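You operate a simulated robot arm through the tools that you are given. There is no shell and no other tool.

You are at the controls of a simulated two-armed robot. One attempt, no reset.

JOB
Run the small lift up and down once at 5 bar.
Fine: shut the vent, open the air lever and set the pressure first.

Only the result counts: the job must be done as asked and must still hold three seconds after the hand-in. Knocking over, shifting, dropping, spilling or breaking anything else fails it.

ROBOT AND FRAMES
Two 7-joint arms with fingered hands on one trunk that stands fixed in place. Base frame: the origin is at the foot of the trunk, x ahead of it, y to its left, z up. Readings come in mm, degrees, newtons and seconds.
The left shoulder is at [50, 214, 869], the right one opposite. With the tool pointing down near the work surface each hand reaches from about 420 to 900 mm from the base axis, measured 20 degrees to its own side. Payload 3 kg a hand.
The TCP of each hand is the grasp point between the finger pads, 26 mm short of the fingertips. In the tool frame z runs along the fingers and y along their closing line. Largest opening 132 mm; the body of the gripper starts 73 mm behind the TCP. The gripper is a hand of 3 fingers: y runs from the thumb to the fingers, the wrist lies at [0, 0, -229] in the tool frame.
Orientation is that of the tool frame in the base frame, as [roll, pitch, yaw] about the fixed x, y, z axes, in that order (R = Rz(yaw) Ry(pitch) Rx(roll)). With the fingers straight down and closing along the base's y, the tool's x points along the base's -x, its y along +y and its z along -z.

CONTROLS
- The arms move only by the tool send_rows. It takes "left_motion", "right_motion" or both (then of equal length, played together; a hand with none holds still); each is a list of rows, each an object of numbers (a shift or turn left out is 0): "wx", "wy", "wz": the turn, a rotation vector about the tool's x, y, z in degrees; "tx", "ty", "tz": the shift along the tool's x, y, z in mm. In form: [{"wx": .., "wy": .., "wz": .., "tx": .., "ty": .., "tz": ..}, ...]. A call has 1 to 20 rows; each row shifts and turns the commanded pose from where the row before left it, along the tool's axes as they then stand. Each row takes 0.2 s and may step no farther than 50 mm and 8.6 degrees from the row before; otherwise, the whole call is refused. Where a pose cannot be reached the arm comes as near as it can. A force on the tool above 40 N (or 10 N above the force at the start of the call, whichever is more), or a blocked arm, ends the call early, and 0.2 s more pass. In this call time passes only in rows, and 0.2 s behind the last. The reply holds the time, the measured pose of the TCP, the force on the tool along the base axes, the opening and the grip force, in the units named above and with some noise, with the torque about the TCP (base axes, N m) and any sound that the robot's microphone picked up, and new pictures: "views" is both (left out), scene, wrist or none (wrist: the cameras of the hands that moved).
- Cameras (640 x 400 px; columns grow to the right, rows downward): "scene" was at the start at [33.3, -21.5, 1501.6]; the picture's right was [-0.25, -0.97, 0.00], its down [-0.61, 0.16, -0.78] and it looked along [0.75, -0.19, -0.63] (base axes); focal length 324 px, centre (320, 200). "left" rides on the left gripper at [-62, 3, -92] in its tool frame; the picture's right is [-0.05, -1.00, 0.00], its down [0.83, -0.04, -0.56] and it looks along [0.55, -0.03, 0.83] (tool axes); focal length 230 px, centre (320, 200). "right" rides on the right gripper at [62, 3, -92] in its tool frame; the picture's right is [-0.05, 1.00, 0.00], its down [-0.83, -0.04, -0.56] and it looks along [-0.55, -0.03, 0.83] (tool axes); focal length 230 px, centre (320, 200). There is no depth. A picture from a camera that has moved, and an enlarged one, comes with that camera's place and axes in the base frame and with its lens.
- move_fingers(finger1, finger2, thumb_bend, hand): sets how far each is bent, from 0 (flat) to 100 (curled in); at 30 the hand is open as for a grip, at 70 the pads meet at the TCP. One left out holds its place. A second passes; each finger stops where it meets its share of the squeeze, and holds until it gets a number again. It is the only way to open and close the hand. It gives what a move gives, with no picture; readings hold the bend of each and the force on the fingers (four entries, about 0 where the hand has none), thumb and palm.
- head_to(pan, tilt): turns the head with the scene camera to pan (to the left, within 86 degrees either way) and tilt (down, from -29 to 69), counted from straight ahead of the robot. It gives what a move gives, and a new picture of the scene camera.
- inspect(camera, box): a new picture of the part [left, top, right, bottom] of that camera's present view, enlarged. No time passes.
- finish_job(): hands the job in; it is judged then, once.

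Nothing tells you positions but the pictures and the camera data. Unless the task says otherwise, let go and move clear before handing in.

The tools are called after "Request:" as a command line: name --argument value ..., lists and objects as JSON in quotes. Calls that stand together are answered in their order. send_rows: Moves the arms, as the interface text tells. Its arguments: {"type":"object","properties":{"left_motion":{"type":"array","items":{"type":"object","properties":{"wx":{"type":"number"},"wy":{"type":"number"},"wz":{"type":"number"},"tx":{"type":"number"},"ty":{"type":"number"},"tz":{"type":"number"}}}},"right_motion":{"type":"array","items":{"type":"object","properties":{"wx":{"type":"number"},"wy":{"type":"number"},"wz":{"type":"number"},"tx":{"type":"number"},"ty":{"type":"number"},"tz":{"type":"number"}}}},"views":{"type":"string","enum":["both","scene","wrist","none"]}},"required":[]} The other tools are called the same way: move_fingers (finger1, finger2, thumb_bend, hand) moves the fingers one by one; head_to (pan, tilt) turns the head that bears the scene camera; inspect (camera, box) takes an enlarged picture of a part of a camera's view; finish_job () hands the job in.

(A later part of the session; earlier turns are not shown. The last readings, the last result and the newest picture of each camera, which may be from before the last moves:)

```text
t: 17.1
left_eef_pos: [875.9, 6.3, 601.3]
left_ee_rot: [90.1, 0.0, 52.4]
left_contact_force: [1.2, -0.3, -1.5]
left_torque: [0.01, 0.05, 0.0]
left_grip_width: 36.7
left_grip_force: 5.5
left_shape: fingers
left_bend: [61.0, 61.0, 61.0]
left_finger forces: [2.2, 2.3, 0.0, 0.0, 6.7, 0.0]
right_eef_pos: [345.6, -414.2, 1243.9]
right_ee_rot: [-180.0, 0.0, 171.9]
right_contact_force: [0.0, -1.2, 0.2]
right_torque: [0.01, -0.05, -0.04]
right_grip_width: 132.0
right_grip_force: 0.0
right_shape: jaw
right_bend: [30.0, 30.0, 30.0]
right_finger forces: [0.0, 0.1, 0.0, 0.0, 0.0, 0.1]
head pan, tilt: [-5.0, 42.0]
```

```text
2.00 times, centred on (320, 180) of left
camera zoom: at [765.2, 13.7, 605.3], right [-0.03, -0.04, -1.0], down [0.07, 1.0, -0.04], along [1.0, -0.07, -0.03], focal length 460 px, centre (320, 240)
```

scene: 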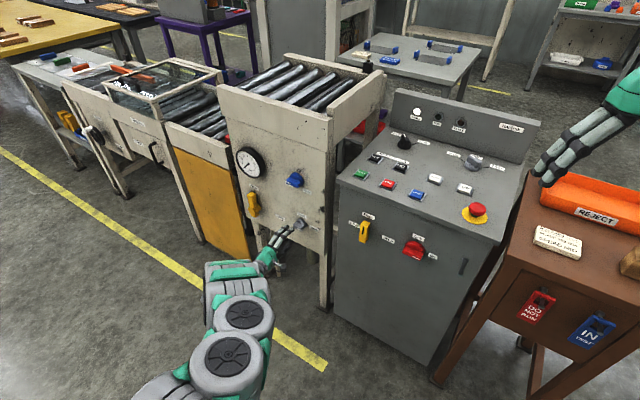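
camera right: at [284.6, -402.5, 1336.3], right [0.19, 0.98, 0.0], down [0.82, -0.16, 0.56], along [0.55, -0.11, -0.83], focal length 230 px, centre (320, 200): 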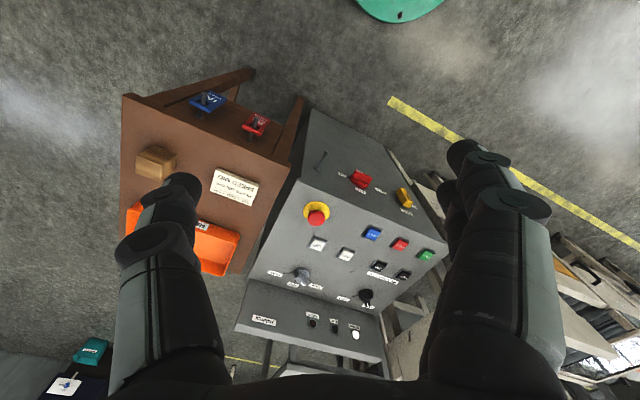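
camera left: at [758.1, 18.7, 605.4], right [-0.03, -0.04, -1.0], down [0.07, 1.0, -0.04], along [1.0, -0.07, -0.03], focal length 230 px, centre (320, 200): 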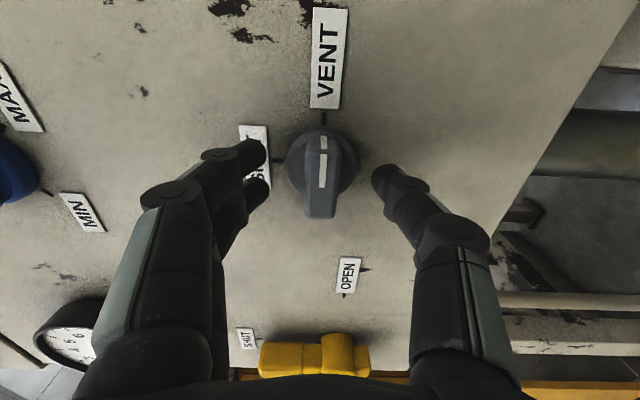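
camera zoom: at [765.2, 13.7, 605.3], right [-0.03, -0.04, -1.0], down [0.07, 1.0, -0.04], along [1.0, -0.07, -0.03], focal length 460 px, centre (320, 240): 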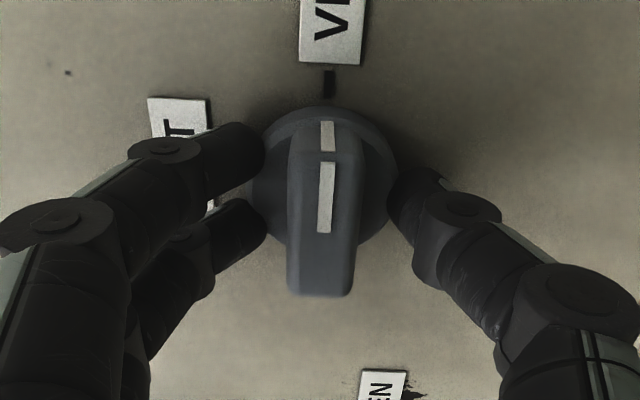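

The tips met the round base (opening 37 mm), not the bar; I open slightly, back off 9 mm and close again on the bar.

Request:
move_fingers --hand "left" --finger1 58 --finger2 58 --thumb_bend 58

Request:
send_rows --left_motion '[{"tz": -9}]' --views "none"

Request:
move_fingers --hand "left" --finger1 70 --finger2 70 --thumb_bend 70

Request:
inspect --camera "left" --box '[200, 80, 440, 280]'

```text
t: 18.1
left_eef_pos: [876.0, 5.3, 600.7]
left_ee_rot: [90.0, 0.0, 52.4]
left_contact_force: [-0.9, 0.1, -0.4]
left_torque: [-0.01, 0.0, -0.02]
left_grip_width: 44.3
left_grip_force: 0.3
left_shape: fingers
left_bend: [57.0, 57.0, 57.0]
left_finger forces: [0.0, 0.1, 0.1, 0.0, 0.2, 0.0]
right_eef_pos: [346.0, -414.0, 1243.1]
right_ee_rot: [-180.0, -0.1, 171.9]
right_contact_force: [-0.3, 0.4, -0.5]
right_torque: [0.01, 0.01, -0.02]
right_grip_width: 131.8
right_grip_force: 0.1
right_shape: jaw
right_bend: [30.0, 30.0, 30.0]
right_finger forces: [0.1, 0.0, 0.0, 0.0, 0.0, 0.1]
head pan, tilt: [-5.0, 42.0]
```

```text
t: 18.5
left_eef_pos: [868.5, 12.2, 600.2]
left_ee_rot: [90.0, 0.1, 52.4]
left_contact_force: [-0.6, -0.3, 0.0]
left_torque: [0.0, -0.03, 0.0]
left_grip_width: 44.2
left_grip_force: 0.1
left_shape: fingers
left_bend: [57.0, 57.0, 57.0]
left_finger forces: [0.0, 0.0, 0.0, 0.0, 0.0, 0.0]
right_eef_pos: [345.4, -413.6, 1243.6]
right_ee_rot: [180.0, 0.0, 172.0]
right_contact_force: [0.3, -0.4, 0.0]
right_torque: [0.0, -0.02, -0.04]
right_grip_width: 131.9
right_grip_force: 0.1
right_shape: jaw
right_bend: [30.0, 30.0, 30.0]
right_finger forces: [0.0, 0.0, 0.0, 0.1, 0.0, 0.1]
head pan, tilt: [-5.0, 42.0]
```

```text
t: 19.5
left_eef_pos: [867.5, 10.5, 601.4]
left_ee_rot: [90.0, 0.0, 52.5]
left_contact_force: [0.7, -1.2, -1.1]
left_torque: [0.01, -0.02, -0.03]
left_grip_width: 17.8
left_grip_force: 6.5
left_shape: fingers
left_bend: [66.0, 66.0, 67.0]
left_finger forces: [2.9, 2.8, 0.0, 0.1, 6.4, 0.0]
right_eef_pos: [344.4, -414.2, 1243.6]
right_ee_rot: [179.9, -0.1, 172.0]
right_contact_force: [0.9, -0.2, 0.1]
right_torque: [-0.02, -0.01, 0.03]
right_grip_width: 131.7
right_grip_force: 0.0
right_shape: jaw
right_bend: [30.0, 30.0, 30.0]
right_finger forces: [0.0, 0.1, 0.0, 0.1, 0.1, 0.0]
head pan, tilt: [-5.0, 42.0]
```

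```text
2.00 times, centred on (320, 180) of left
camera zoom: at [757.8, 19.1, 605.3], right [-0.03, -0.04, -1.0], down [0.07, 1.0, -0.04], along [1.0, -0.07, -0.03], focal length 460 px, centre (320, 240)
```

zoom: 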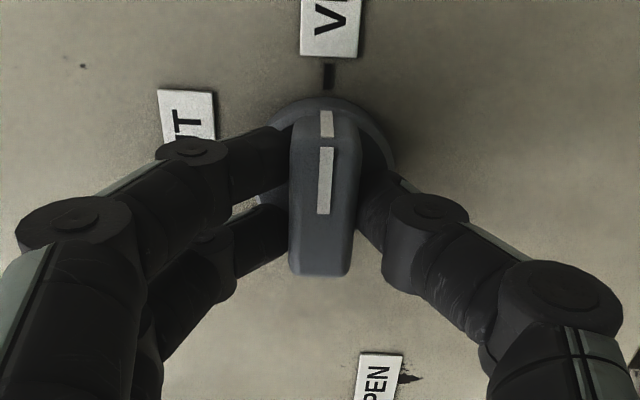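

The bar is gripped (18 mm). Now I turn counter-clockwise a quarter turn toward SHUT.

Request:
send_rows --left_motion '[{"wz": -8.2}, {"wz": -8.2}, {"wz": -8.2}, {"wz": -8.2}, {"wz": -8.2}, {"wz": -8.2}, {"wz": -8.2}, {"wz": -8.2}, {"wz": -8.2}, {"wz": -8.2}, {"wz": -8.2}]' --views "both"

```text
t: 21.9
left_eef_pos: [870.0, 10.5, 600.5]
left_ee_rot: [-100.0, 89.6, -137.7]
left_contact_force: [2.4, 1.7, -2.3]
left_torque: [0.05, 0.07, 0.06]
left_grip_width: 17.7
left_grip_force: 6.7
left_shape: fingers
left_bend: [66.0, 66.0, 68.0]
left_finger forces: [4.0, 4.2, 0.1, 0.0, 5.1, 0.0]
right_eef_pos: [345.4, -414.0, 1244.1]
right_ee_rot: [-180.0, 0.1, 172.1]
right_contact_force: [-0.6, 0.4, 0.4]
right_torque: [-0.03, -0.01, 0.0]
right_grip_width: 131.9
right_grip_force: 0.0
right_shape: jaw
right_bend: [30.0, 30.0, 30.0]
right_finger forces: [0.1, 0.0, 0.1, 0.1, 0.1, 0.0]
head pan, tilt: [-5.0, 42.0]
camera left: at [797.7, 70.5, 663.3], right [-0.61, -0.79, 0.06], down [-0.47, 0.3, -0.83], along [0.64, -0.53, -0.56], focal length 230 px, centre (320, 200)
```

scene: 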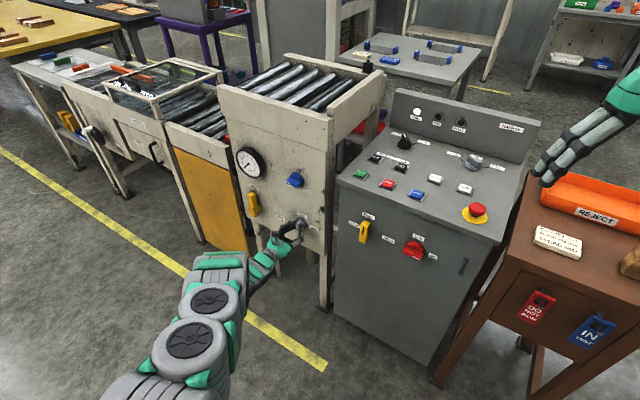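
left: 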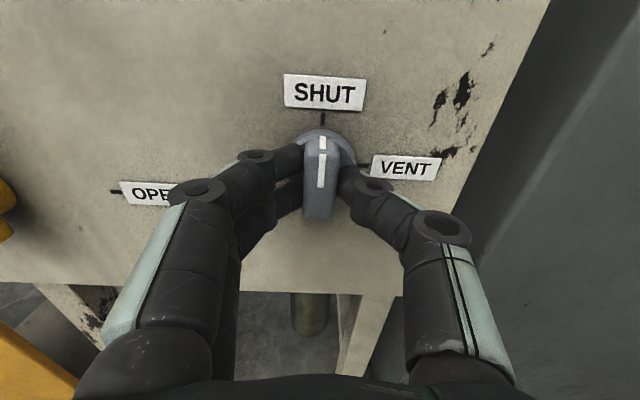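

The vent now points to SHUT. I let go, back off and go over in front of the air lever.

Request:
move_fingers --hand "left" --finger1 52 --finger2 52 --thumb_bend 52

Request:
send_rows --left_motion '[{"tz": -30}, {"tz": -40}, {"tz": -40}, {"ty": 46, "tx": -5.6}, {"ty": 46, "tx": -5.6}, {"ty": 46, "tx": -5.6}, {"ty": 46, "tx": -5.6}, {"ty": 45, "tx": -5.6}]' --views "both"

```text
t: 22.9
left_eef_pos: [868.9, 11.1, 600.8]
left_ee_rot: [-101.0, 89.8, -138.7]
left_contact_force: [0.4, -0.1, 0.5]
left_torque: [0.04, 0.0, 0.0]
left_grip_width: 60.7
left_grip_force: 0.0
left_shape: fingers
left_bend: [52.0, 52.0, 52.0]
left_finger forces: [0.0, 0.0, 0.0, 0.1, 0.1, 0.0]
right_eef_pos: [344.4, -414.7, 1243.5]
right_ee_rot: [-180.0, -0.1, 171.9]
right_contact_force: [0.0, 0.4, 0.4]
right_torque: [-0.01, 0.01, 0.03]
right_grip_width: 131.9
right_grip_force: 0.1
right_shape: jaw
right_bend: [30.0, 30.0, 30.0]
right_finger forces: [0.0, 0.1, 0.1, 0.1, 0.1, 0.0]
head pan, tilt: [-5.0, 42.0]
```

```text
t: 24.7
left_eef_pos: [913.2, 255.3, 627.7]
left_ee_rot: [-101.6, 89.9, -138.8]
left_contact_force: [-0.6, 7.5, 0.2]
left_torque: [-0.01, -0.03, -0.58]
left_grip_width: 61.1
left_grip_force: 0.0
left_shape: fingers
left_bend: [52.0, 52.0, 52.0]
left_finger forces: [0.0, 0.0, 0.0, 0.0, 0.0, 0.0]
left hand out of reach, approached as far as the arm can: row 8
right_eef_pos: [345.5, -413.7, 1244.5]
right_ee_rot: [-179.9, 0.1, 172.1]
right_contact_force: [1.0, 1.8, 0.2]
right_torque: [-0.14, 0.03, 0.01]
right_grip_width: 132.0
right_grip_force: 0.0
right_shape: jaw
right_bend: [30.0, 30.0, 30.0]
right_finger forces: [0.1, 0.1, 0.0, 0.0, 0.1, 0.0]
head pan, tilt: [-5.0, 42.0]
camera left: at [843.0, 313.8, 690.9], right [-0.6, -0.79, 0.05], down [-0.47, 0.3, -0.83], along [0.64, -0.53, -0.55], focal length 230 px, centre (320, 200)
```

scene: 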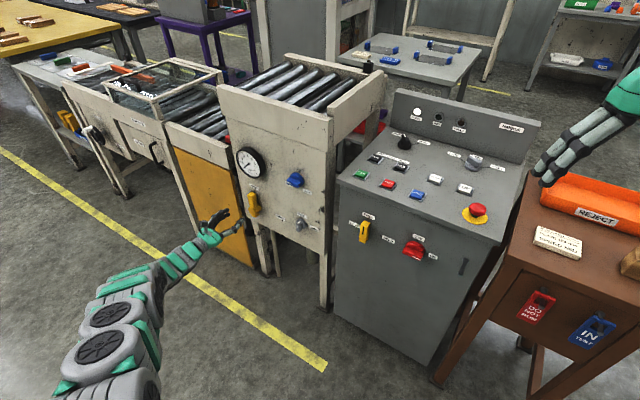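
left: 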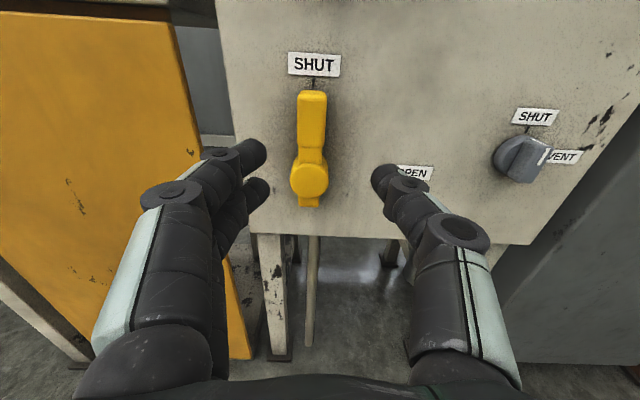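

Request:
inspect --camera "left" --box '[470, 90, 600, 200]'

Request:
inspect --camera "scene" --box '[270, 200, 340, 245]'

Request:
inspect --camera "scene" --box '[60, 180, 280, 320]'

```text
3.64 times, centred on (535, 145) of left
camera zoom: at [843.0, 313.8, 690.9], right [-0.6, -0.79, 0.05], down [-0.47, 0.3, -0.83], along [0.64, -0.53, -0.55], focal length 837 px, centre (-462, 400)
```

zoom: 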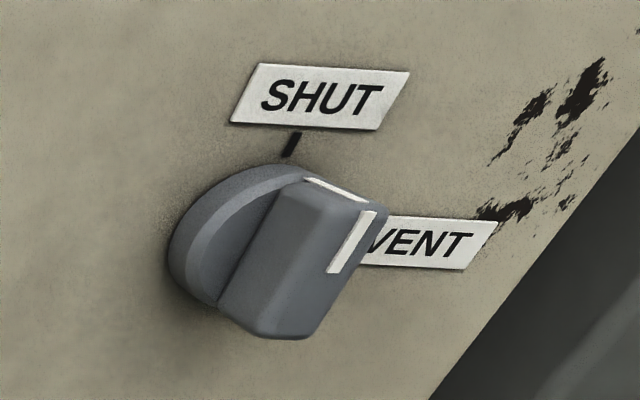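

```text
8.89 times, centred on (305, 222) of scene
camera zoom: at [33.5, -6.4, 1497.5], right [-0.09, -1.0, 0.0], down [-0.67, 0.06, -0.74], along [0.74, -0.07, -0.67], focal length 2884 px, centre (453, 0)
```

zoom: 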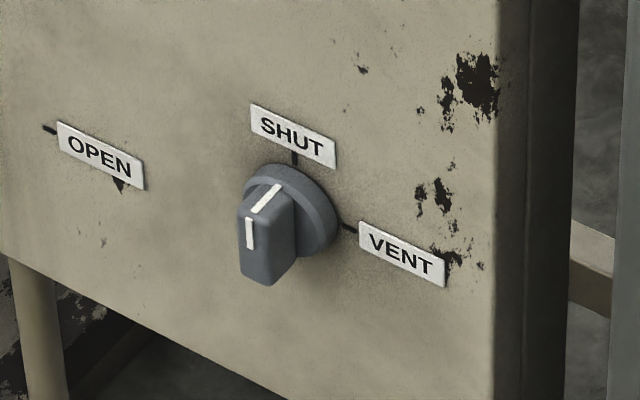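

```text
2.86 times, centred on (170, 250) of scene
camera zoom: at [33.5, -6.4, 1497.5], right [-0.09, -1.0, 0.0], down [-0.67, 0.06, -0.74], along [0.74, -0.07, -0.67], focal length 927 px, centre (749, 57)
```

zoom: 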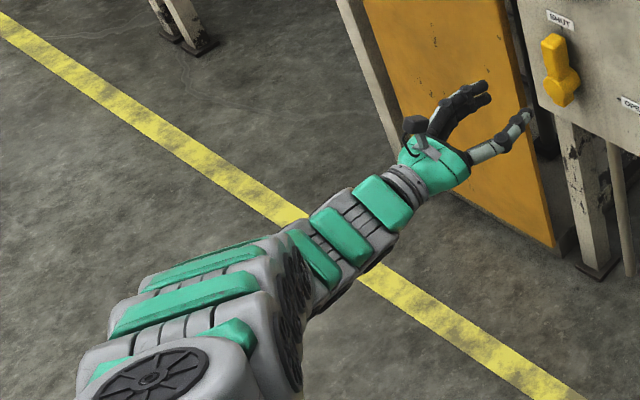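

The vent still reads SHUT. The lever sits at the edge of reach with a square-on hand, so I turn the hand to point more along the arm, and test how far it gets.

Request:
move_fingers --hand "left" --finger1 60 --finger2 60 --thumb_bend 30

Request:
send_rows --left_motion '[{"wx": -8}, {"wx": -8}, {"wx": -4}]' --views "both"

```text
t: 25.7
left_eef_pos: [912.7, 251.4, 627.9]
left_ee_rot: [-95.2, 89.8, -132.8]
left_contact_force: [-0.5, 0.0, -0.9]
left_torque: [0.01, 0.0, -0.01]
left_grip_width: 84.9
left_grip_force: 0.1
left_shape: fingers
left_bend: [60.0, 60.0, 30.0]
left_finger forces: [0.1, 0.1, 0.0, 0.0, 0.1, 0.1]
right_eef_pos: [345.3, -412.9, 1243.9]
right_ee_rot: [180.0, 0.0, 172.1]
right_contact_force: [-0.5, 0.1, -0.3]
right_torque: [0.0, 0.02, 0.0]
right_grip_width: 131.7
right_grip_force: 0.0
right_shape: jaw
right_bend: [30.0, 30.0, 30.0]
right_finger forces: [0.0, 0.0, 0.0, 0.0, 0.0, 0.1]
head pan, tilt: [-5.0, 42.0]
```

```text
t: 26.5
left_eef_pos: [914.0, 251.8, 627.1]
left_ee_rot: [-137.3, 89.7, -154.8]
left_contact_force: [0.2, 0.3, 0.6]
left_torque: [-0.05, 0.01, -0.01]
left_grip_width: 84.8
left_grip_force: 0.1
left_shape: fingers
left_bend: [60.0, 60.0, 30.0]
left_finger forces: [0.0, 0.1, 0.0, 0.0, 0.0, 0.0]
right_eef_pos: [344.2, -415.0, 1243.4]
right_ee_rot: [-180.0, 0.0, 172.0]
right_contact_force: [0.3, -0.6, 0.3]
right_torque: [0.0, 0.0, -0.02]
right_grip_width: 132.1
right_grip_force: 0.2
right_shape: jaw
right_bend: [30.0, 30.0, 30.0]
right_finger forces: [0.1, 0.0, 0.0, 0.0, 0.0, 0.0]
head pan, tilt: [-5.0, 42.0]
camera left: at [827.2, 282.0, 690.4], right [-0.3, -0.95, 0.05], down [-0.54, 0.12, -0.83], along [0.78, -0.28, -0.56], focal length 230 px, centre (320, 200)
```

scene: 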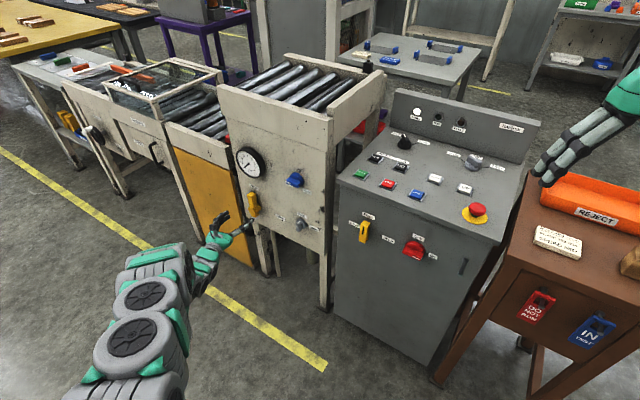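
left: 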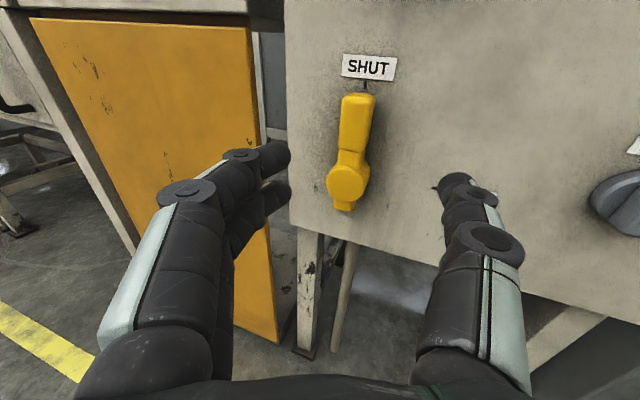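

I curl the thumb out of the way so only the two fingers reach forward, and move up toward the left side of the lever handle.

Request:
move_fingers --hand "left" --thumb_bend 100

Request:
send_rows --left_motion '[{"tz": 36.4, "ty": -3.9, "tx": -4.5}, {"tz": 36.4, "ty": -3.9, "tx": -4.5}]' --views "both"

```text
t: 27.5
left_eef_pos: [913.6, 250.7, 627.3]
left_ee_rot: [-122.4, 89.8, -140.1]
left_contact_force: [-0.2, -0.2, 0.6]
left_torque: [-0.01, 0.01, 0.06]
left_grip_width: 30.9
left_grip_force: 0.1
left_shape: fingers
left_bend: [60.0, 60.0, 99.0]
left_finger forces: [0.0, 0.1, 0.1, 0.0, 0.1, 0.0]
right_eef_pos: [344.7, -413.7, 1243.6]
right_ee_rot: [179.9, 0.0, 172.0]
right_contact_force: [0.5, 0.6, -0.1]
right_torque: [-0.02, 0.0, 0.01]
right_grip_width: 131.9
right_grip_force: 0.1
right_shape: jaw
right_bend: [30.0, 30.0, 30.0]
right_finger forces: [0.0, 0.1, 0.1, 0.0, 0.1, 0.1]
head pan, tilt: [-5.0, 42.0]
```

```text
t: 28.1
left_eef_pos: [981.3, 221.8, 636.2]
left_ee_rot: [-97.0, 89.9, -114.4]
left_contact_force: [0.2, 0.8, -0.3]
left_torque: [0.01, 0.0, -0.01]
left_grip_width: 30.9
left_grip_force: 0.0
left_shape: fingers
left_bend: [60.0, 60.0, 99.0]
left_finger forces: [0.0, 0.0, 0.1, 0.0, 0.0, 0.0]
right_eef_pos: [345.8, -414.0, 1241.8]
right_ee_rot: [-180.0, 0.0, 172.1]
right_contact_force: [-0.3, -0.3, -0.7]
right_torque: [0.0, 0.0, 0.04]
right_grip_width: 132.0
right_grip_force: 0.0
right_shape: jaw
right_bend: [30.0, 30.0, 30.0]
right_finger forces: [0.0, 0.0, 0.0, 0.1, 0.1, 0.0]
head pan, tilt: [-5.0, 42.0]
camera left: at [894.9, 252.7, 699.2], right [-0.3, -0.95, 0.05], down [-0.54, 0.12, -0.83], along [0.78, -0.28, -0.55], focal length 230 px, centre (320, 200)
```

scene: 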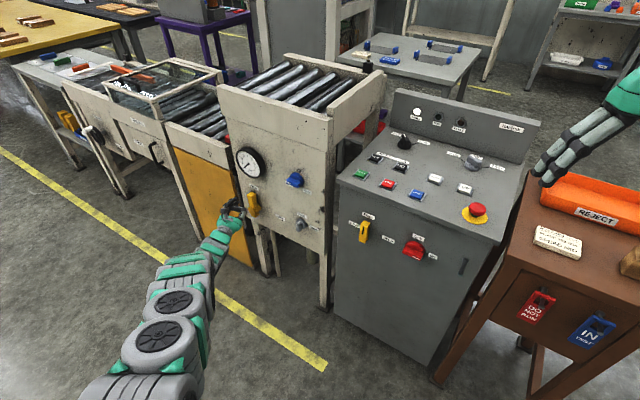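
left: 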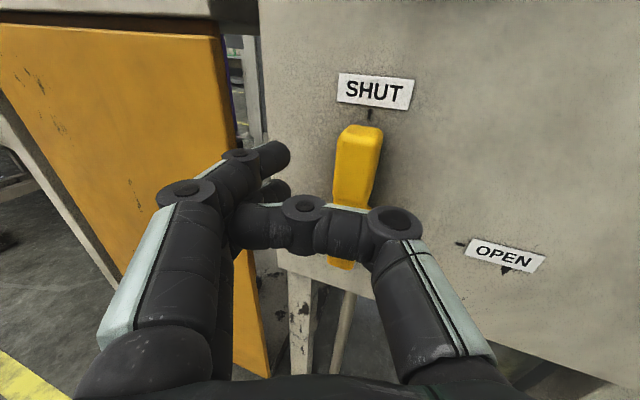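

Reach is fine at this angle. I slide in beside the handle's left side, a bit higher so the curled thumb clears it.

Request:
send_rows --left_motion '[{"tz": 17, "ty": -6.5, "tx": -4}, {"tz": 17, "ty": -6.5, "tx": -4}, {"tz": 11, "ty": -4, "tx": -4}]' --views "wrist"

Request:
inspect --camera "scene" --box '[190, 160, 310, 260]'

```text
t: 28.9
left_eef_pos: [1010.5, 196.1, 653.5]
left_ee_rot: [-122.3, 89.8, -139.9]
left_contact_force: [-0.5, -0.3, 0.2]
left_torque: [-0.04, 0.01, 0.0]
left_grip_width: 31.2
left_grip_force: 0.1
left_shape: fingers
left_bend: [60.0, 60.0, 99.0]
left_finger forces: [0.0, 0.1, 0.0, 0.0, 0.0, 0.0]
left hand out of reach, approached as far as the arm can: row 2, 3
right_eef_pos: [344.3, -414.7, 1244.0]
right_ee_rot: [-180.0, 0.0, 171.9]
right_contact_force: [-0.2, -0.2, -0.1]
right_torque: [0.01, 0.0, 0.02]
right_grip_width: 132.1
right_grip_force: 0.1
right_shape: jaw
right_bend: [30.0, 30.0, 30.0]
right_finger forces: [0.0, 0.1, 0.0, 0.0, 0.1, 0.0]
head pan, tilt: [-5.0, 42.0]
camera left: at [923.4, 228.2, 717.0], right [-0.3, -0.95, 0.05], down [-0.54, 0.12, -0.83], along [0.78, -0.28, -0.56], focal length 230 px, centre (320, 200)
```

left: 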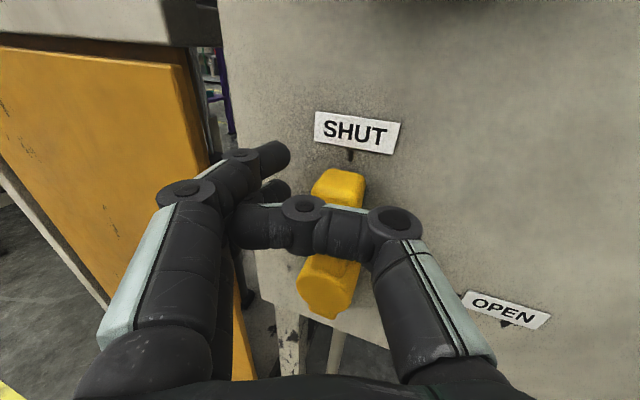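

```text
4.00 times, centred on (250, 210) of scene
camera zoom: at [33.7, -7.4, 1497.5], right [-0.09, -1.0, 0.0], down [-0.67, 0.06, -0.74], along [0.74, -0.06, -0.67], focal length 1298 px, centre (600, 160)
```

zoom: 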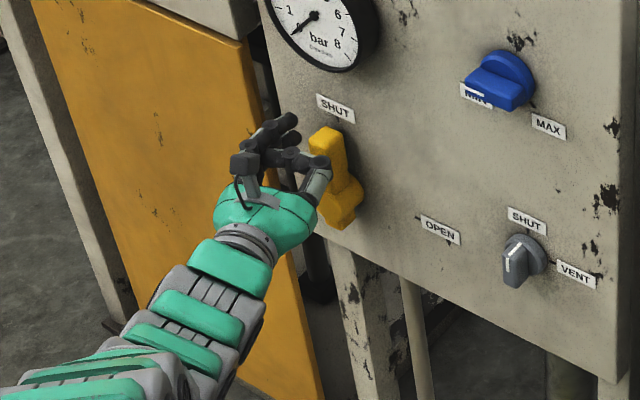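

The square reach falls about 15 mm short, so I back off a little, bend the fingers further (they then lead the thumb more), and pitch/yaw the hand to line up better with the arm.

Request:
send_rows --left_motion '[{"tz": -30}, {"tz": -20}]' --views "none"

Request:
move_fingers --hand "left" --finger1 68 --finger2 68

Request:
send_rows --left_motion '[{"wy": 6.5}, {"wy": 6.5}, {"wx": -4}]' --views "both"

```text
t: 29.5
left_eef_pos: [962.1, 211.6, 653.0]
left_ee_rot: [-106.3, 89.8, -123.9]
left_contact_force: [0.2, -0.7, 0.6]
left_torque: [0.03, -0.02, 0.01]
left_grip_width: 31.2
left_grip_force: 0.0
left_shape: fingers
left_bend: [60.0, 60.0, 99.0]
left_finger forces: [0.0, 0.1, 0.0, 0.0, 0.0, 0.1]
right_eef_pos: [346.1, -413.4, 1243.3]
right_ee_rot: [-180.0, 0.0, 172.2]
right_contact_force: [-0.1, 0.7, -0.1]
right_torque: [-0.01, -0.01, -0.03]
right_grip_width: 131.7
right_grip_force: 0.1
right_shape: jaw
right_bend: [30.0, 30.0, 30.0]
right_finger forces: [0.0, 0.1, 0.0, 0.0, 0.1, 0.0]
head pan, tilt: [-5.0, 42.0]
```

```text
t: 30.5
left_eef_pos: [962.7, 211.5, 652.9]
left_ee_rot: [-119.9, 89.8, -137.5]
left_contact_force: [-0.3, 0.3, 0.3]
left_torque: [0.01, 0.01, 0.03]
left_grip_width: 30.0
left_grip_force: 0.0
left_shape: fingers
left_bend: [66.0, 66.0, 100.0]
left_finger forces: [0.0, 0.0, 0.0, 0.0, 0.0, 0.0]
right_eef_pos: [344.7, -414.5, 1243.8]
right_ee_rot: [-180.0, 0.0, 172.0]
right_contact_force: [0.4, 0.0, -0.9]
right_torque: [-0.01, -0.01, 0.0]
right_grip_width: 131.7
right_grip_force: 0.1
right_shape: jaw
right_bend: [30.0, 30.0, 30.0]
right_finger forces: [0.1, 0.1, 0.1, 0.0, 0.0, 0.0]
head pan, tilt: [-5.0, 42.0]
```

```text
t: 31.3
left_eef_pos: [961.8, 212.6, 653.4]
left_ee_rot: [176.7, 77.0, 163.1]
left_contact_force: [-0.5, 0.8, 1.3]
left_torque: [-0.01, 0.0, -0.04]
left_grip_width: 30.0
left_grip_force: 0.1
left_shape: fingers
left_bend: [66.0, 66.0, 100.0]
left_finger forces: [0.0, 0.0, 0.0, 0.1, 0.0, 0.1]
right_eef_pos: [344.9, -413.3, 1244.8]
right_ee_rot: [180.0, 0.0, 172.1]
right_contact_force: [-0.5, 0.5, -0.4]
right_torque: [0.0, -0.02, 0.01]
right_grip_width: 131.8
right_grip_force: 0.1
right_shape: jaw
right_bend: [30.0, 30.0, 30.0]
right_finger forces: [0.0, 0.0, 0.0, 0.0, 0.0, 0.1]
head pan, tilt: [-5.0, 42.0]
camera left: at [888.7, 232.5, 735.9], right [-0.22, -0.97, 0.04], down [-0.72, 0.14, -0.68], along [0.66, -0.18, -0.73], focal length 230 px, centre (320, 200)
```

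scene: 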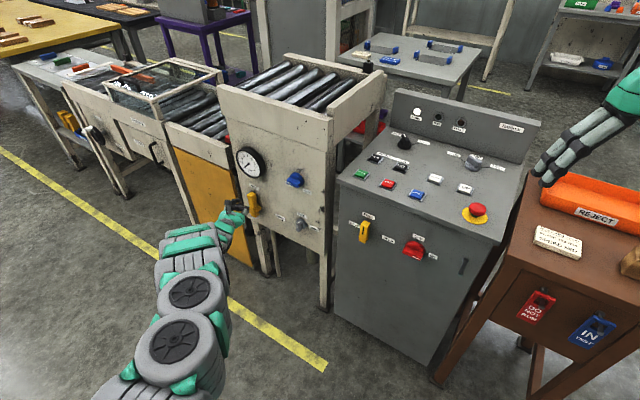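
left: 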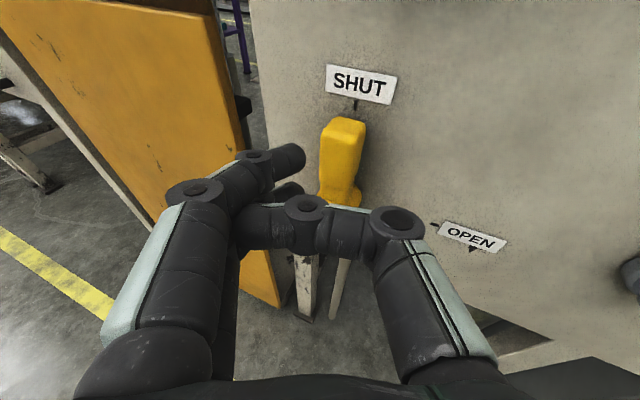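

Request:
send_rows --left_motion '[{"tx": -4.1, "ty": 5.3, "tz": 18.4}, {"tx": -4.1, "ty": 5.3, "tz": 18.4}, {"tx": -2.4, "ty": -4.6, "tz": 10}, {"tx": -2.4, "ty": -4.6, "tz": 10}, {"tx": -2.4, "ty": -4.6, "tz": 10}]' --views "both"

Request:
inspect --camera "scene" --box '[190, 160, 310, 260]'

```text
t: 32.6
left_eef_pos: [1028.1, 195.0, 654.2]
left_ee_rot: [176.7, 76.9, 163.0]
left_contact_force: [-29.3, 4.8, 7.8]
left_torque: [-0.17, 0.11, -0.56]
left_grip_width: 30.1
left_grip_force: 13.9
left_shape: fingers
left_bend: [66.0, 66.0, 100.0]
left_finger forces: [0.0, 0.0, 0.0, 0.0, 28.8, 0.0]
right_eef_pos: [345.0, -414.2, 1243.3]
right_ee_rot: [-180.0, 0.1, 172.0]
right_contact_force: [-0.1, 0.1, -0.3]
right_torque: [0.02, 0.01, 0.01]
right_grip_width: 131.7
right_grip_force: 0.0
right_shape: jaw
right_bend: [30.0, 30.0, 30.0]
right_finger forces: [0.0, 0.0, 0.1, 0.0, 0.0, 0.1]
head pan, tilt: [-5.0, 42.0]
stopped in row 5 (left hand): the force on the tool passed its limit at 46 N (the readings are from after the stop); the commanded pose is now the measured one
camera left: at [953.8, 215.7, 735.8], right [-0.22, -0.97, 0.04], down [-0.72, 0.14, -0.68], along [0.66, -0.18, -0.73], focal length 230 px, centre (320, 200)
```

scene: 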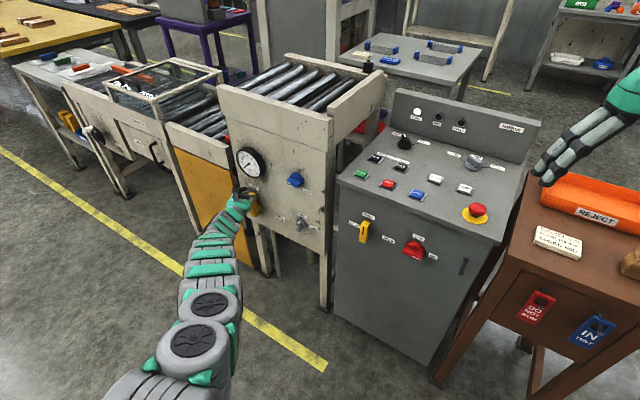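
left: 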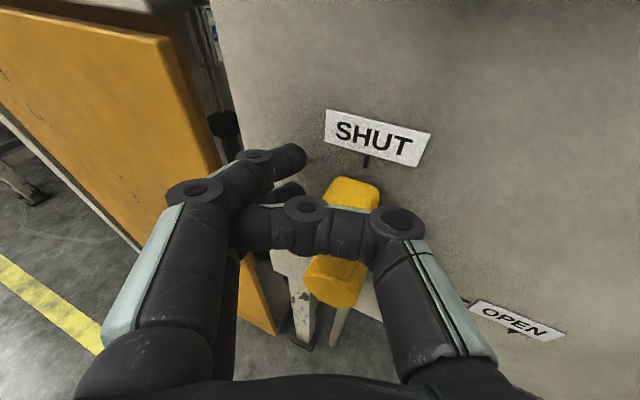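

```text
4.00 times, centred on (250, 210) of scene
camera zoom: at [33.2, -7.3, 1497.5], right [-0.09, -1.0, 0.0], down [-0.67, 0.06, -0.74], along [0.74, -0.06, -0.67], focal length 1298 px, centre (600, 160)
```

zoom: 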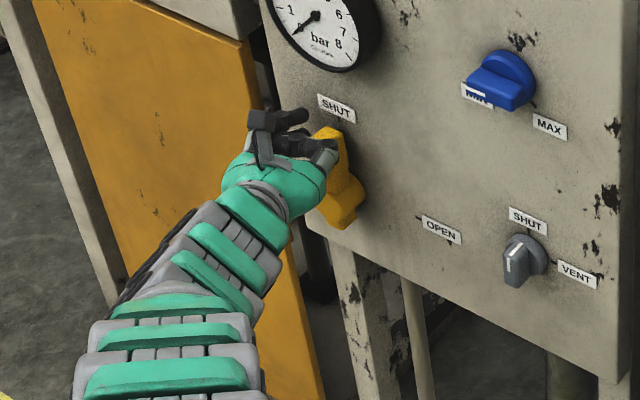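

The curled thumb pressed on the handle's front; the fingers are beside it. I back off 6 mm and begin pushing the handle to the right.

Request:
send_rows --left_motion '[{"tx": 1.3, "ty": 2.4, "tz": -5.3}, {"tx": 2.7, "ty": -8.2, "tz": -3.1}, {"tx": -1.7, "ty": -13.7, "tz": -6.7}, {"tx": 1.2, "ty": -13.7, "tz": -6}]' --views "wrist"

Request:
inspect --camera "scene" --box '[190, 160, 310, 260]'

```text
t: 33.6
left_eef_pos: [998.8, 166.0, 654.3]
left_ee_rot: [176.6, 76.9, 163.0]
left_contact_force: [-0.1, 0.6, 0.8]
left_torque: [0.0, 0.01, 0.01]
left_grip_width: 30.4
left_grip_force: 0.2
left_shape: fingers
left_bend: [66.0, 65.0, 100.0]
left_finger forces: [0.1, 1.0, 0.0, 0.0, 0.1, 0.0]
right_eef_pos: [346.1, -412.9, 1243.5]
right_ee_rot: [-180.0, 0.0, 172.0]
right_contact_force: [0.1, 0.1, 0.2]
right_torque: [0.02, -0.01, -0.01]
right_grip_width: 131.9
right_grip_force: 0.0
right_shape: jaw
right_bend: [30.0, 30.0, 30.0]
right_finger forces: [0.0, 0.0, 0.0, 0.0, 0.0, 0.0]
head pan, tilt: [-5.0, 42.0]
camera left: at [925.3, 186.0, 736.9], right [-0.23, -0.97, 0.04], down [-0.72, 0.14, -0.68], along [0.66, -0.18, -0.73], focal length 230 px, centre (320, 200)
```

left: 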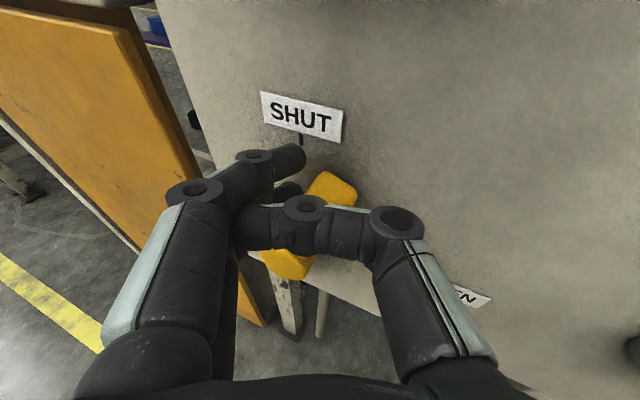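

```text
4.00 times, centred on (250, 210) of scene
camera zoom: at [33.7, -7.4, 1497.5], right [-0.09, -1.0, 0.0], down [-0.67, 0.06, -0.74], along [0.74, -0.06, -0.67], focal length 1298 px, centre (600, 160)
```

zoom: 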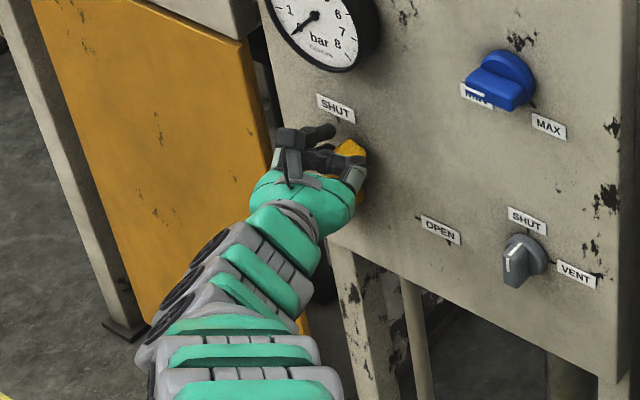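

The lever is turning. I continue along the arc.

Request:
send_rows --left_motion '[{"tx": 1.8, "ty": -6.2, "tz": -2.4}, {"tx": 1.8, "ty": -6.2, "tz": -2.4}, {"tx": 4.3, "ty": -6.4, "tz": -2}, {"tx": 4.3, "ty": -6.5, "tz": -1.9}, {"tx": 5.8, "ty": -5.5, "tz": -1.2}, {"tx": 5.9, "ty": -5.6, "tz": -1.1}]' --views "wrist"

Request:
inspect --camera "scene" --box '[190, 160, 310, 260]'

```text
t: 35.0
left_eef_pos: [975.7, 134.8, 633.4]
left_ee_rot: [176.6, 76.9, 163.0]
left_contact_force: [0.5, 0.5, 1.0]
left_torque: [0.03, -0.04, -0.02]
left_grip_width: 30.1
left_grip_force: 0.7
left_shape: fingers
left_bend: [66.0, 66.0, 100.0]
left_finger forces: [0.0, 1.2, 0.0, 0.0, 0.1, 0.0]
right_eef_pos: [345.5, -414.0, 1243.3]
right_ee_rot: [-180.0, -0.1, 172.0]
right_contact_force: [-0.2, 0.9, 0.5]
right_torque: [0.02, -0.01, 0.0]
right_grip_width: 131.9
right_grip_force: 0.0
right_shape: jaw
right_bend: [30.0, 30.0, 30.0]
right_finger forces: [0.0, 0.0, 0.0, 0.1, 0.1, 0.0]
head pan, tilt: [-5.0, 42.0]
camera left: at [901.8, 155.1, 714.9], right [-0.22, -0.97, 0.04], down [-0.72, 0.14, -0.68], along [0.66, -0.18, -0.73], focal length 230 px, centre (320, 200)
```

left: 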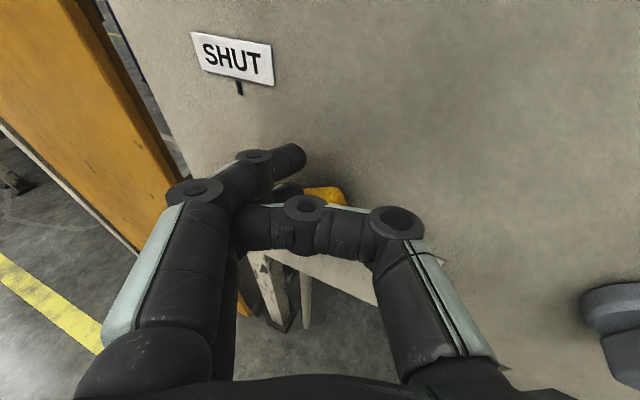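

```text
4.00 times, centred on (250, 210) of scene
camera zoom: at [33.7, -7.4, 1497.5], right [-0.09, -1.0, 0.0], down [-0.67, 0.06, -0.74], along [0.74, -0.06, -0.67], focal length 1298 px, centre (600, 160)
```

zoom: 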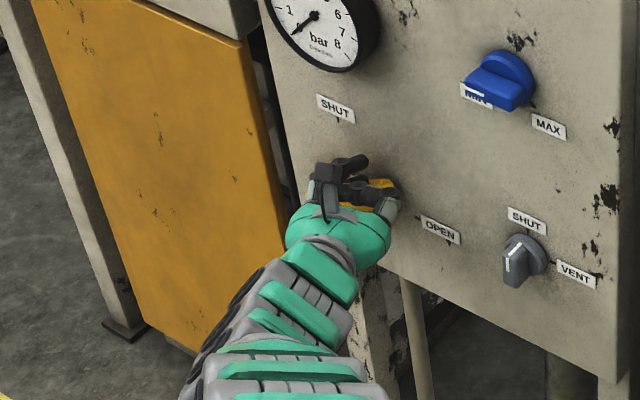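

Request:
send_rows --left_motion '[{"tx": 7.2, "ty": -4.7, "tz": -0.4}, {"tx": 7.2, "ty": -4.7, "tz": -0.4}, {"tx": 5.9, "ty": -1, "tz": 1}, {"tx": 4.9, "tz": 1.1}]' --views "wrist"

Request:
inspect --camera "scene" --box '[190, 160, 310, 260]'

```text
t: 36.0
left_eef_pos: [969.6, 126.6, 608.0]
left_ee_rot: [176.8, 77.0, 163.2]
left_contact_force: [-0.2, 0.3, 0.4]
left_torque: [0.0, -0.01, 0.0]
left_grip_width: 30.2
left_grip_force: 0.0
left_shape: fingers
left_bend: [66.0, 66.0, 100.0]
left_finger forces: [0.0, 0.0, 0.0, 0.1, 0.1, 0.1]
right_eef_pos: [346.2, -414.7, 1243.4]
right_ee_rot: [179.9, 0.0, 172.0]
right_contact_force: [-0.2, 0.8, -0.4]
right_torque: [0.01, 0.0, -0.01]
right_grip_width: 131.9
right_grip_force: 0.1
right_shape: jaw
right_bend: [30.0, 30.0, 30.0]
right_finger forces: [0.0, 0.1, 0.0, 0.0, 0.0, 0.1]
head pan, tilt: [-5.0, 42.0]
camera left: at [894.9, 145.9, 689.8], right [-0.22, -0.97, 0.04], down [-0.72, 0.14, -0.68], along [0.66, -0.18, -0.73], focal length 230 px, centre (320, 200)
```

left: 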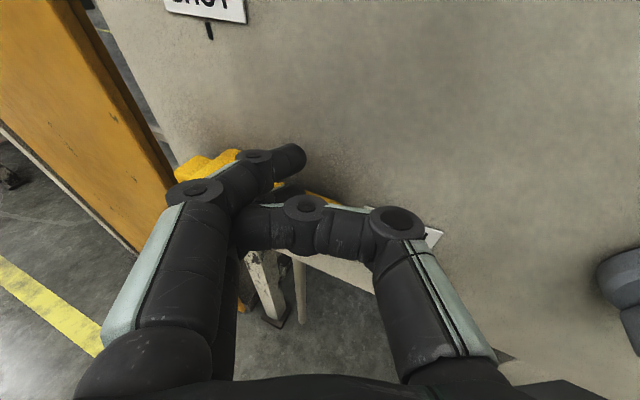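

```text
4.00 times, centred on (250, 210) of scene
camera zoom: at [33.7, -7.4, 1497.5], right [-0.09, -1.0, 0.0], down [-0.67, 0.06, -0.74], along [0.74, -0.06, -0.67], focal length 1298 px, centre (600, 160)
```

zoom: 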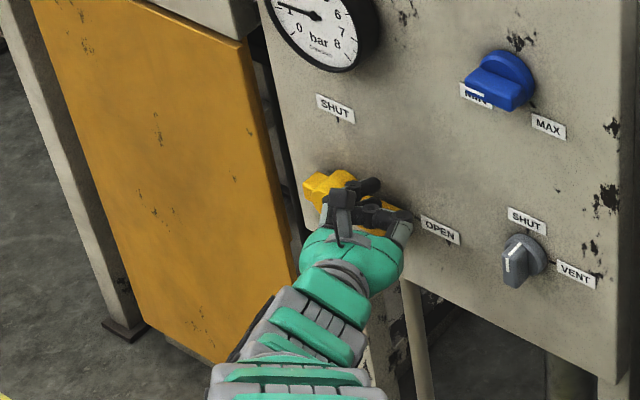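

The gauge has risen to about 1 bar, so the air is coming through. I back off to check the lever.

Request:
send_rows --left_motion '[{"tx": -5, "tz": -1}, {"tx": 8.4, "ty": 16.3, "tz": -35.5}, {"tx": 8.4, "ty": 16.3, "tz": -35.5}, {"tx": 8.4, "ty": 16.3, "tz": -35.5}]' --views "wrist"

Request:
inspect --camera "scene" --box '[190, 130, 310, 250]'

```text
t: 37.0
left_eef_pos: [871.9, 199.0, 612.9]
left_ee_rot: [176.9, 76.9, 163.1]
left_contact_force: [0.3, 0.3, 0.5]
left_torque: [-0.01, 0.01, 0.0]
left_grip_width: 30.0
left_grip_force: 0.1
left_shape: fingers
left_bend: [66.0, 66.0, 100.0]
left_finger forces: [0.1, 0.0, 0.1, 0.0, 0.0, 0.0]
right_eef_pos: [345.2, -413.9, 1243.3]
right_ee_rot: [-180.0, 0.0, 172.0]
right_contact_force: [0.5, -0.1, -0.4]
right_torque: [0.0, 0.04, -0.01]
right_grip_width: 131.8
right_grip_force: 0.0
right_shape: jaw
right_bend: [30.0, 30.0, 30.0]
right_finger forces: [0.0, 0.1, 0.1, 0.0, 0.0, 0.0]
head pan, tilt: [-5.0, 42.0]
camera left: at [799.1, 218.6, 695.2], right [-0.23, -0.97, 0.04], down [-0.72, 0.14, -0.68], along [0.66, -0.18, -0.73], focal length 230 px, centre (320, 200)
```

left: 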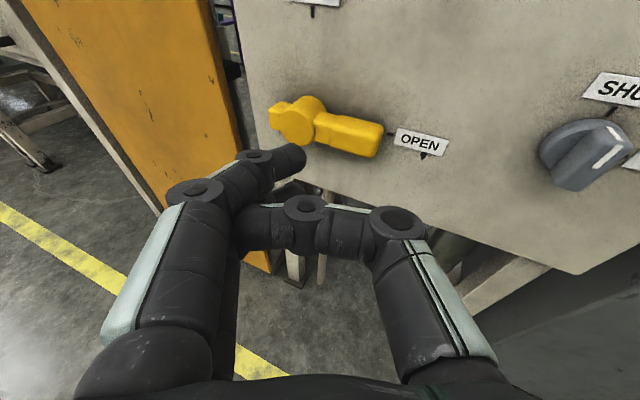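

```text
3.33 times, centred on (250, 190) of scene
camera zoom: at [33.7, -7.4, 1497.5], right [-0.09, -1.0, 0.0], down [-0.67, 0.06, -0.74], along [0.74, -0.06, -0.67], focal length 1082 px, centre (553, 233)
```

zoom: 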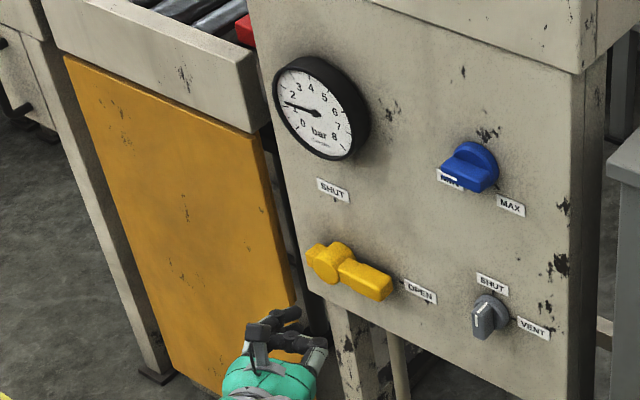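

The lever is fully at OPEN and the vent at SHUT. Now I square the hand up again and go to the blue regulator, rolling the hand the other way so I have enough clockwise travel.

Request:
send_rows --left_motion '[{"wx": 4}, {"wy": -6.5}, {"wy": -6.5}, {"wx": 7}, {"wx": 7}, {"wx": 6}, {"ty": -23.5, "tx": -32.5}, {"ty": -23.5, "tx": -32.5}, {"ty": -23.5, "tx": -32.5}, {"ty": -23.5, "tx": -32.5}, {"ty": -23.5, "tx": -32.5}, {"ty": -23.5, "tx": -32.5}]' --views "wrist"

Request:
move_fingers --hand "left" --finger1 52 --finger2 52 --thumb_bend 52

Request:
send_rows --left_motion '[{"wz": -8.3}, {"wz": -8.3}, {"wz": -8.3}, {"wz": -8.3}, {"wz": -8.3}, {"wz": -8.3}, {"wz": -8.3}, {"wz": -8.3}, {"wz": -8.3}, {"wz": -8.3}, {"wz": -8.5}, {"wz": -8.5}]' --views "both"

```text
t: 39.6
left_eef_pos: [787.1, 87.0, 808.5]
left_ee_rot: [-92.5, 89.8, -130.2]
left_contact_force: [-0.7, 0.2, -0.3]
left_torque: [0.02, -0.03, -0.02]
left_grip_width: 30.1
left_grip_force: 0.1
left_shape: fingers
left_bend: [66.0, 66.0, 100.0]
left_finger forces: [0.0, 0.1, 0.0, 0.0, 0.1, 0.0]
right_eef_pos: [344.6, -414.7, 1243.6]
right_ee_rot: [-180.0, 0.0, 172.1]
right_contact_force: [0.9, -0.3, -0.5]
right_torque: [0.02, -0.03, 0.01]
right_grip_width: 132.0
right_grip_force: 0.1
right_shape: jaw
right_bend: [30.0, 30.0, 30.0]
right_finger forces: [0.0, 0.0, 0.0, 0.1, 0.0, 0.1]
head pan, tilt: [-5.0, 42.0]
camera left: at [716.3, 147.0, 871.2], right [-0.61, -0.79, 0.06], down [-0.47, 0.3, -0.83], along [0.64, -0.53, -0.55], focal length 230 px, centre (320, 200)
```

left: 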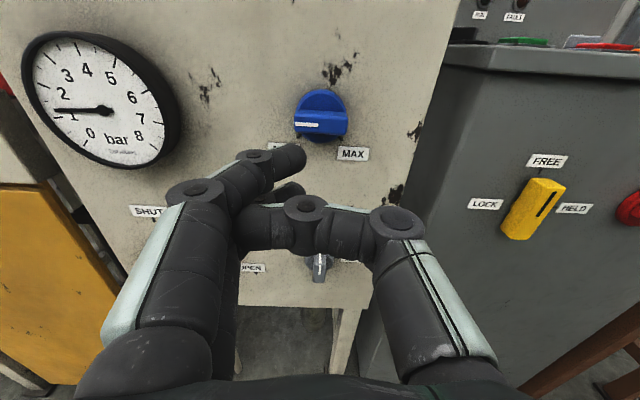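

```text
t: 40.6
left_eef_pos: [787.6, 88.0, 807.7]
left_ee_rot: [-104.9, 89.8, -142.5]
left_contact_force: [0.6, -0.4, 0.2]
left_torque: [0.07, 0.02, 0.01]
left_grip_width: 60.2
left_grip_force: 0.0
left_shape: fingers
left_bend: [52.0, 52.0, 52.0]
left_finger forces: [0.1, 0.0, 0.0, 0.0, 0.0, 0.0]
right_eef_pos: [344.5, -413.4, 1244.0]
right_ee_rot: [-179.9, 0.0, 172.0]
right_contact_force: [0.5, -0.2, 0.0]
right_torque: [0.0, 0.01, 0.0]
right_grip_width: 131.6
right_grip_force: 0.1
right_shape: jaw
right_bend: [30.0, 30.0, 30.0]
right_finger forces: [0.0, 0.0, 0.1, 0.0, 0.1, 0.0]
head pan, tilt: [-5.0, 42.0]
```

```text
t: 43.2
left_eef_pos: [788.2, 87.8, 808.3]
left_ee_rot: [-90.0, -10.3, -127.5]
left_contact_force: [0.5, 0.1, -0.5]
left_torque: [0.0, 0.0, 0.03]
left_grip_width: 60.3
left_grip_force: 0.1
left_shape: fingers
left_bend: [52.0, 52.0, 52.0]
left_finger forces: [0.0, 0.1, 0.0, 0.0, 0.0, 0.0]
right_eef_pos: [345.5, -413.9, 1243.6]
right_ee_rot: [180.0, 0.0, 171.9]
right_contact_force: [-0.3, -0.1, 0.0]
right_torque: [-0.01, -0.01, 0.01]
right_grip_width: 131.8
right_grip_force: 0.1
right_shape: jaw
right_bend: [30.0, 30.0, 30.0]
right_finger forces: [0.0, 0.1, 0.0, 0.1, 0.1, 0.0]
head pan, tilt: [-5.0, 42.0]
camera left: at [751.6, 192.0, 795.6], right [0.14, 0.18, 0.97], down [-0.93, -0.3, 0.19], along [0.33, -0.94, 0.13], focal length 230 px, centre (320, 200)
```

scene: 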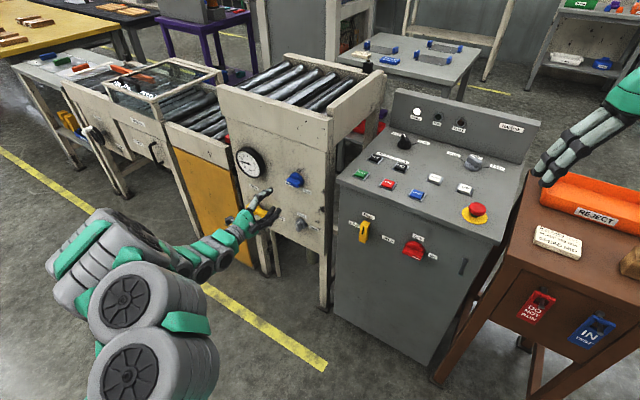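
left: 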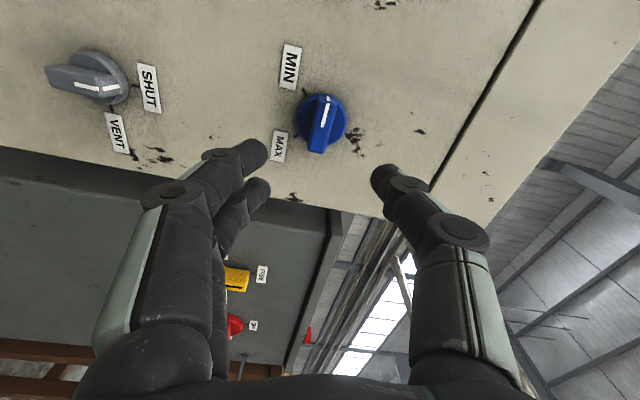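

Request:
inspect --camera "left" --box '[260, 40, 400, 170]'

Request:
inspect --camera "scene" --box '[225, 140, 275, 185]'

```text
3.08 times, centred on (330, 105) of left
camera zoom: at [751.6, 192.0, 795.6], right [0.14, 0.18, 0.97], down [-0.93, -0.3, 0.19], along [0.33, -0.94, 0.13], focal length 708 px, centre (289, 492)
```

zoom: 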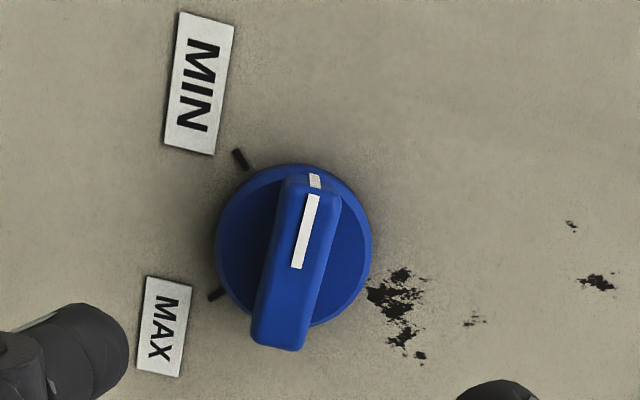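

```text
8.89 times, centred on (250, 162) of scene
camera zoom: at [33.7, -7.4, 1497.5], right [-0.09, -1.0, 0.0], down [-0.67, 0.06, -0.74], along [0.74, -0.06, -0.67], focal length 2884 px, centre (942, 533)
```

zoom: 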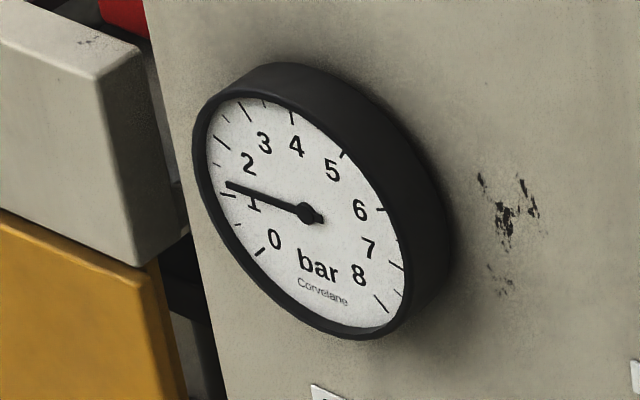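

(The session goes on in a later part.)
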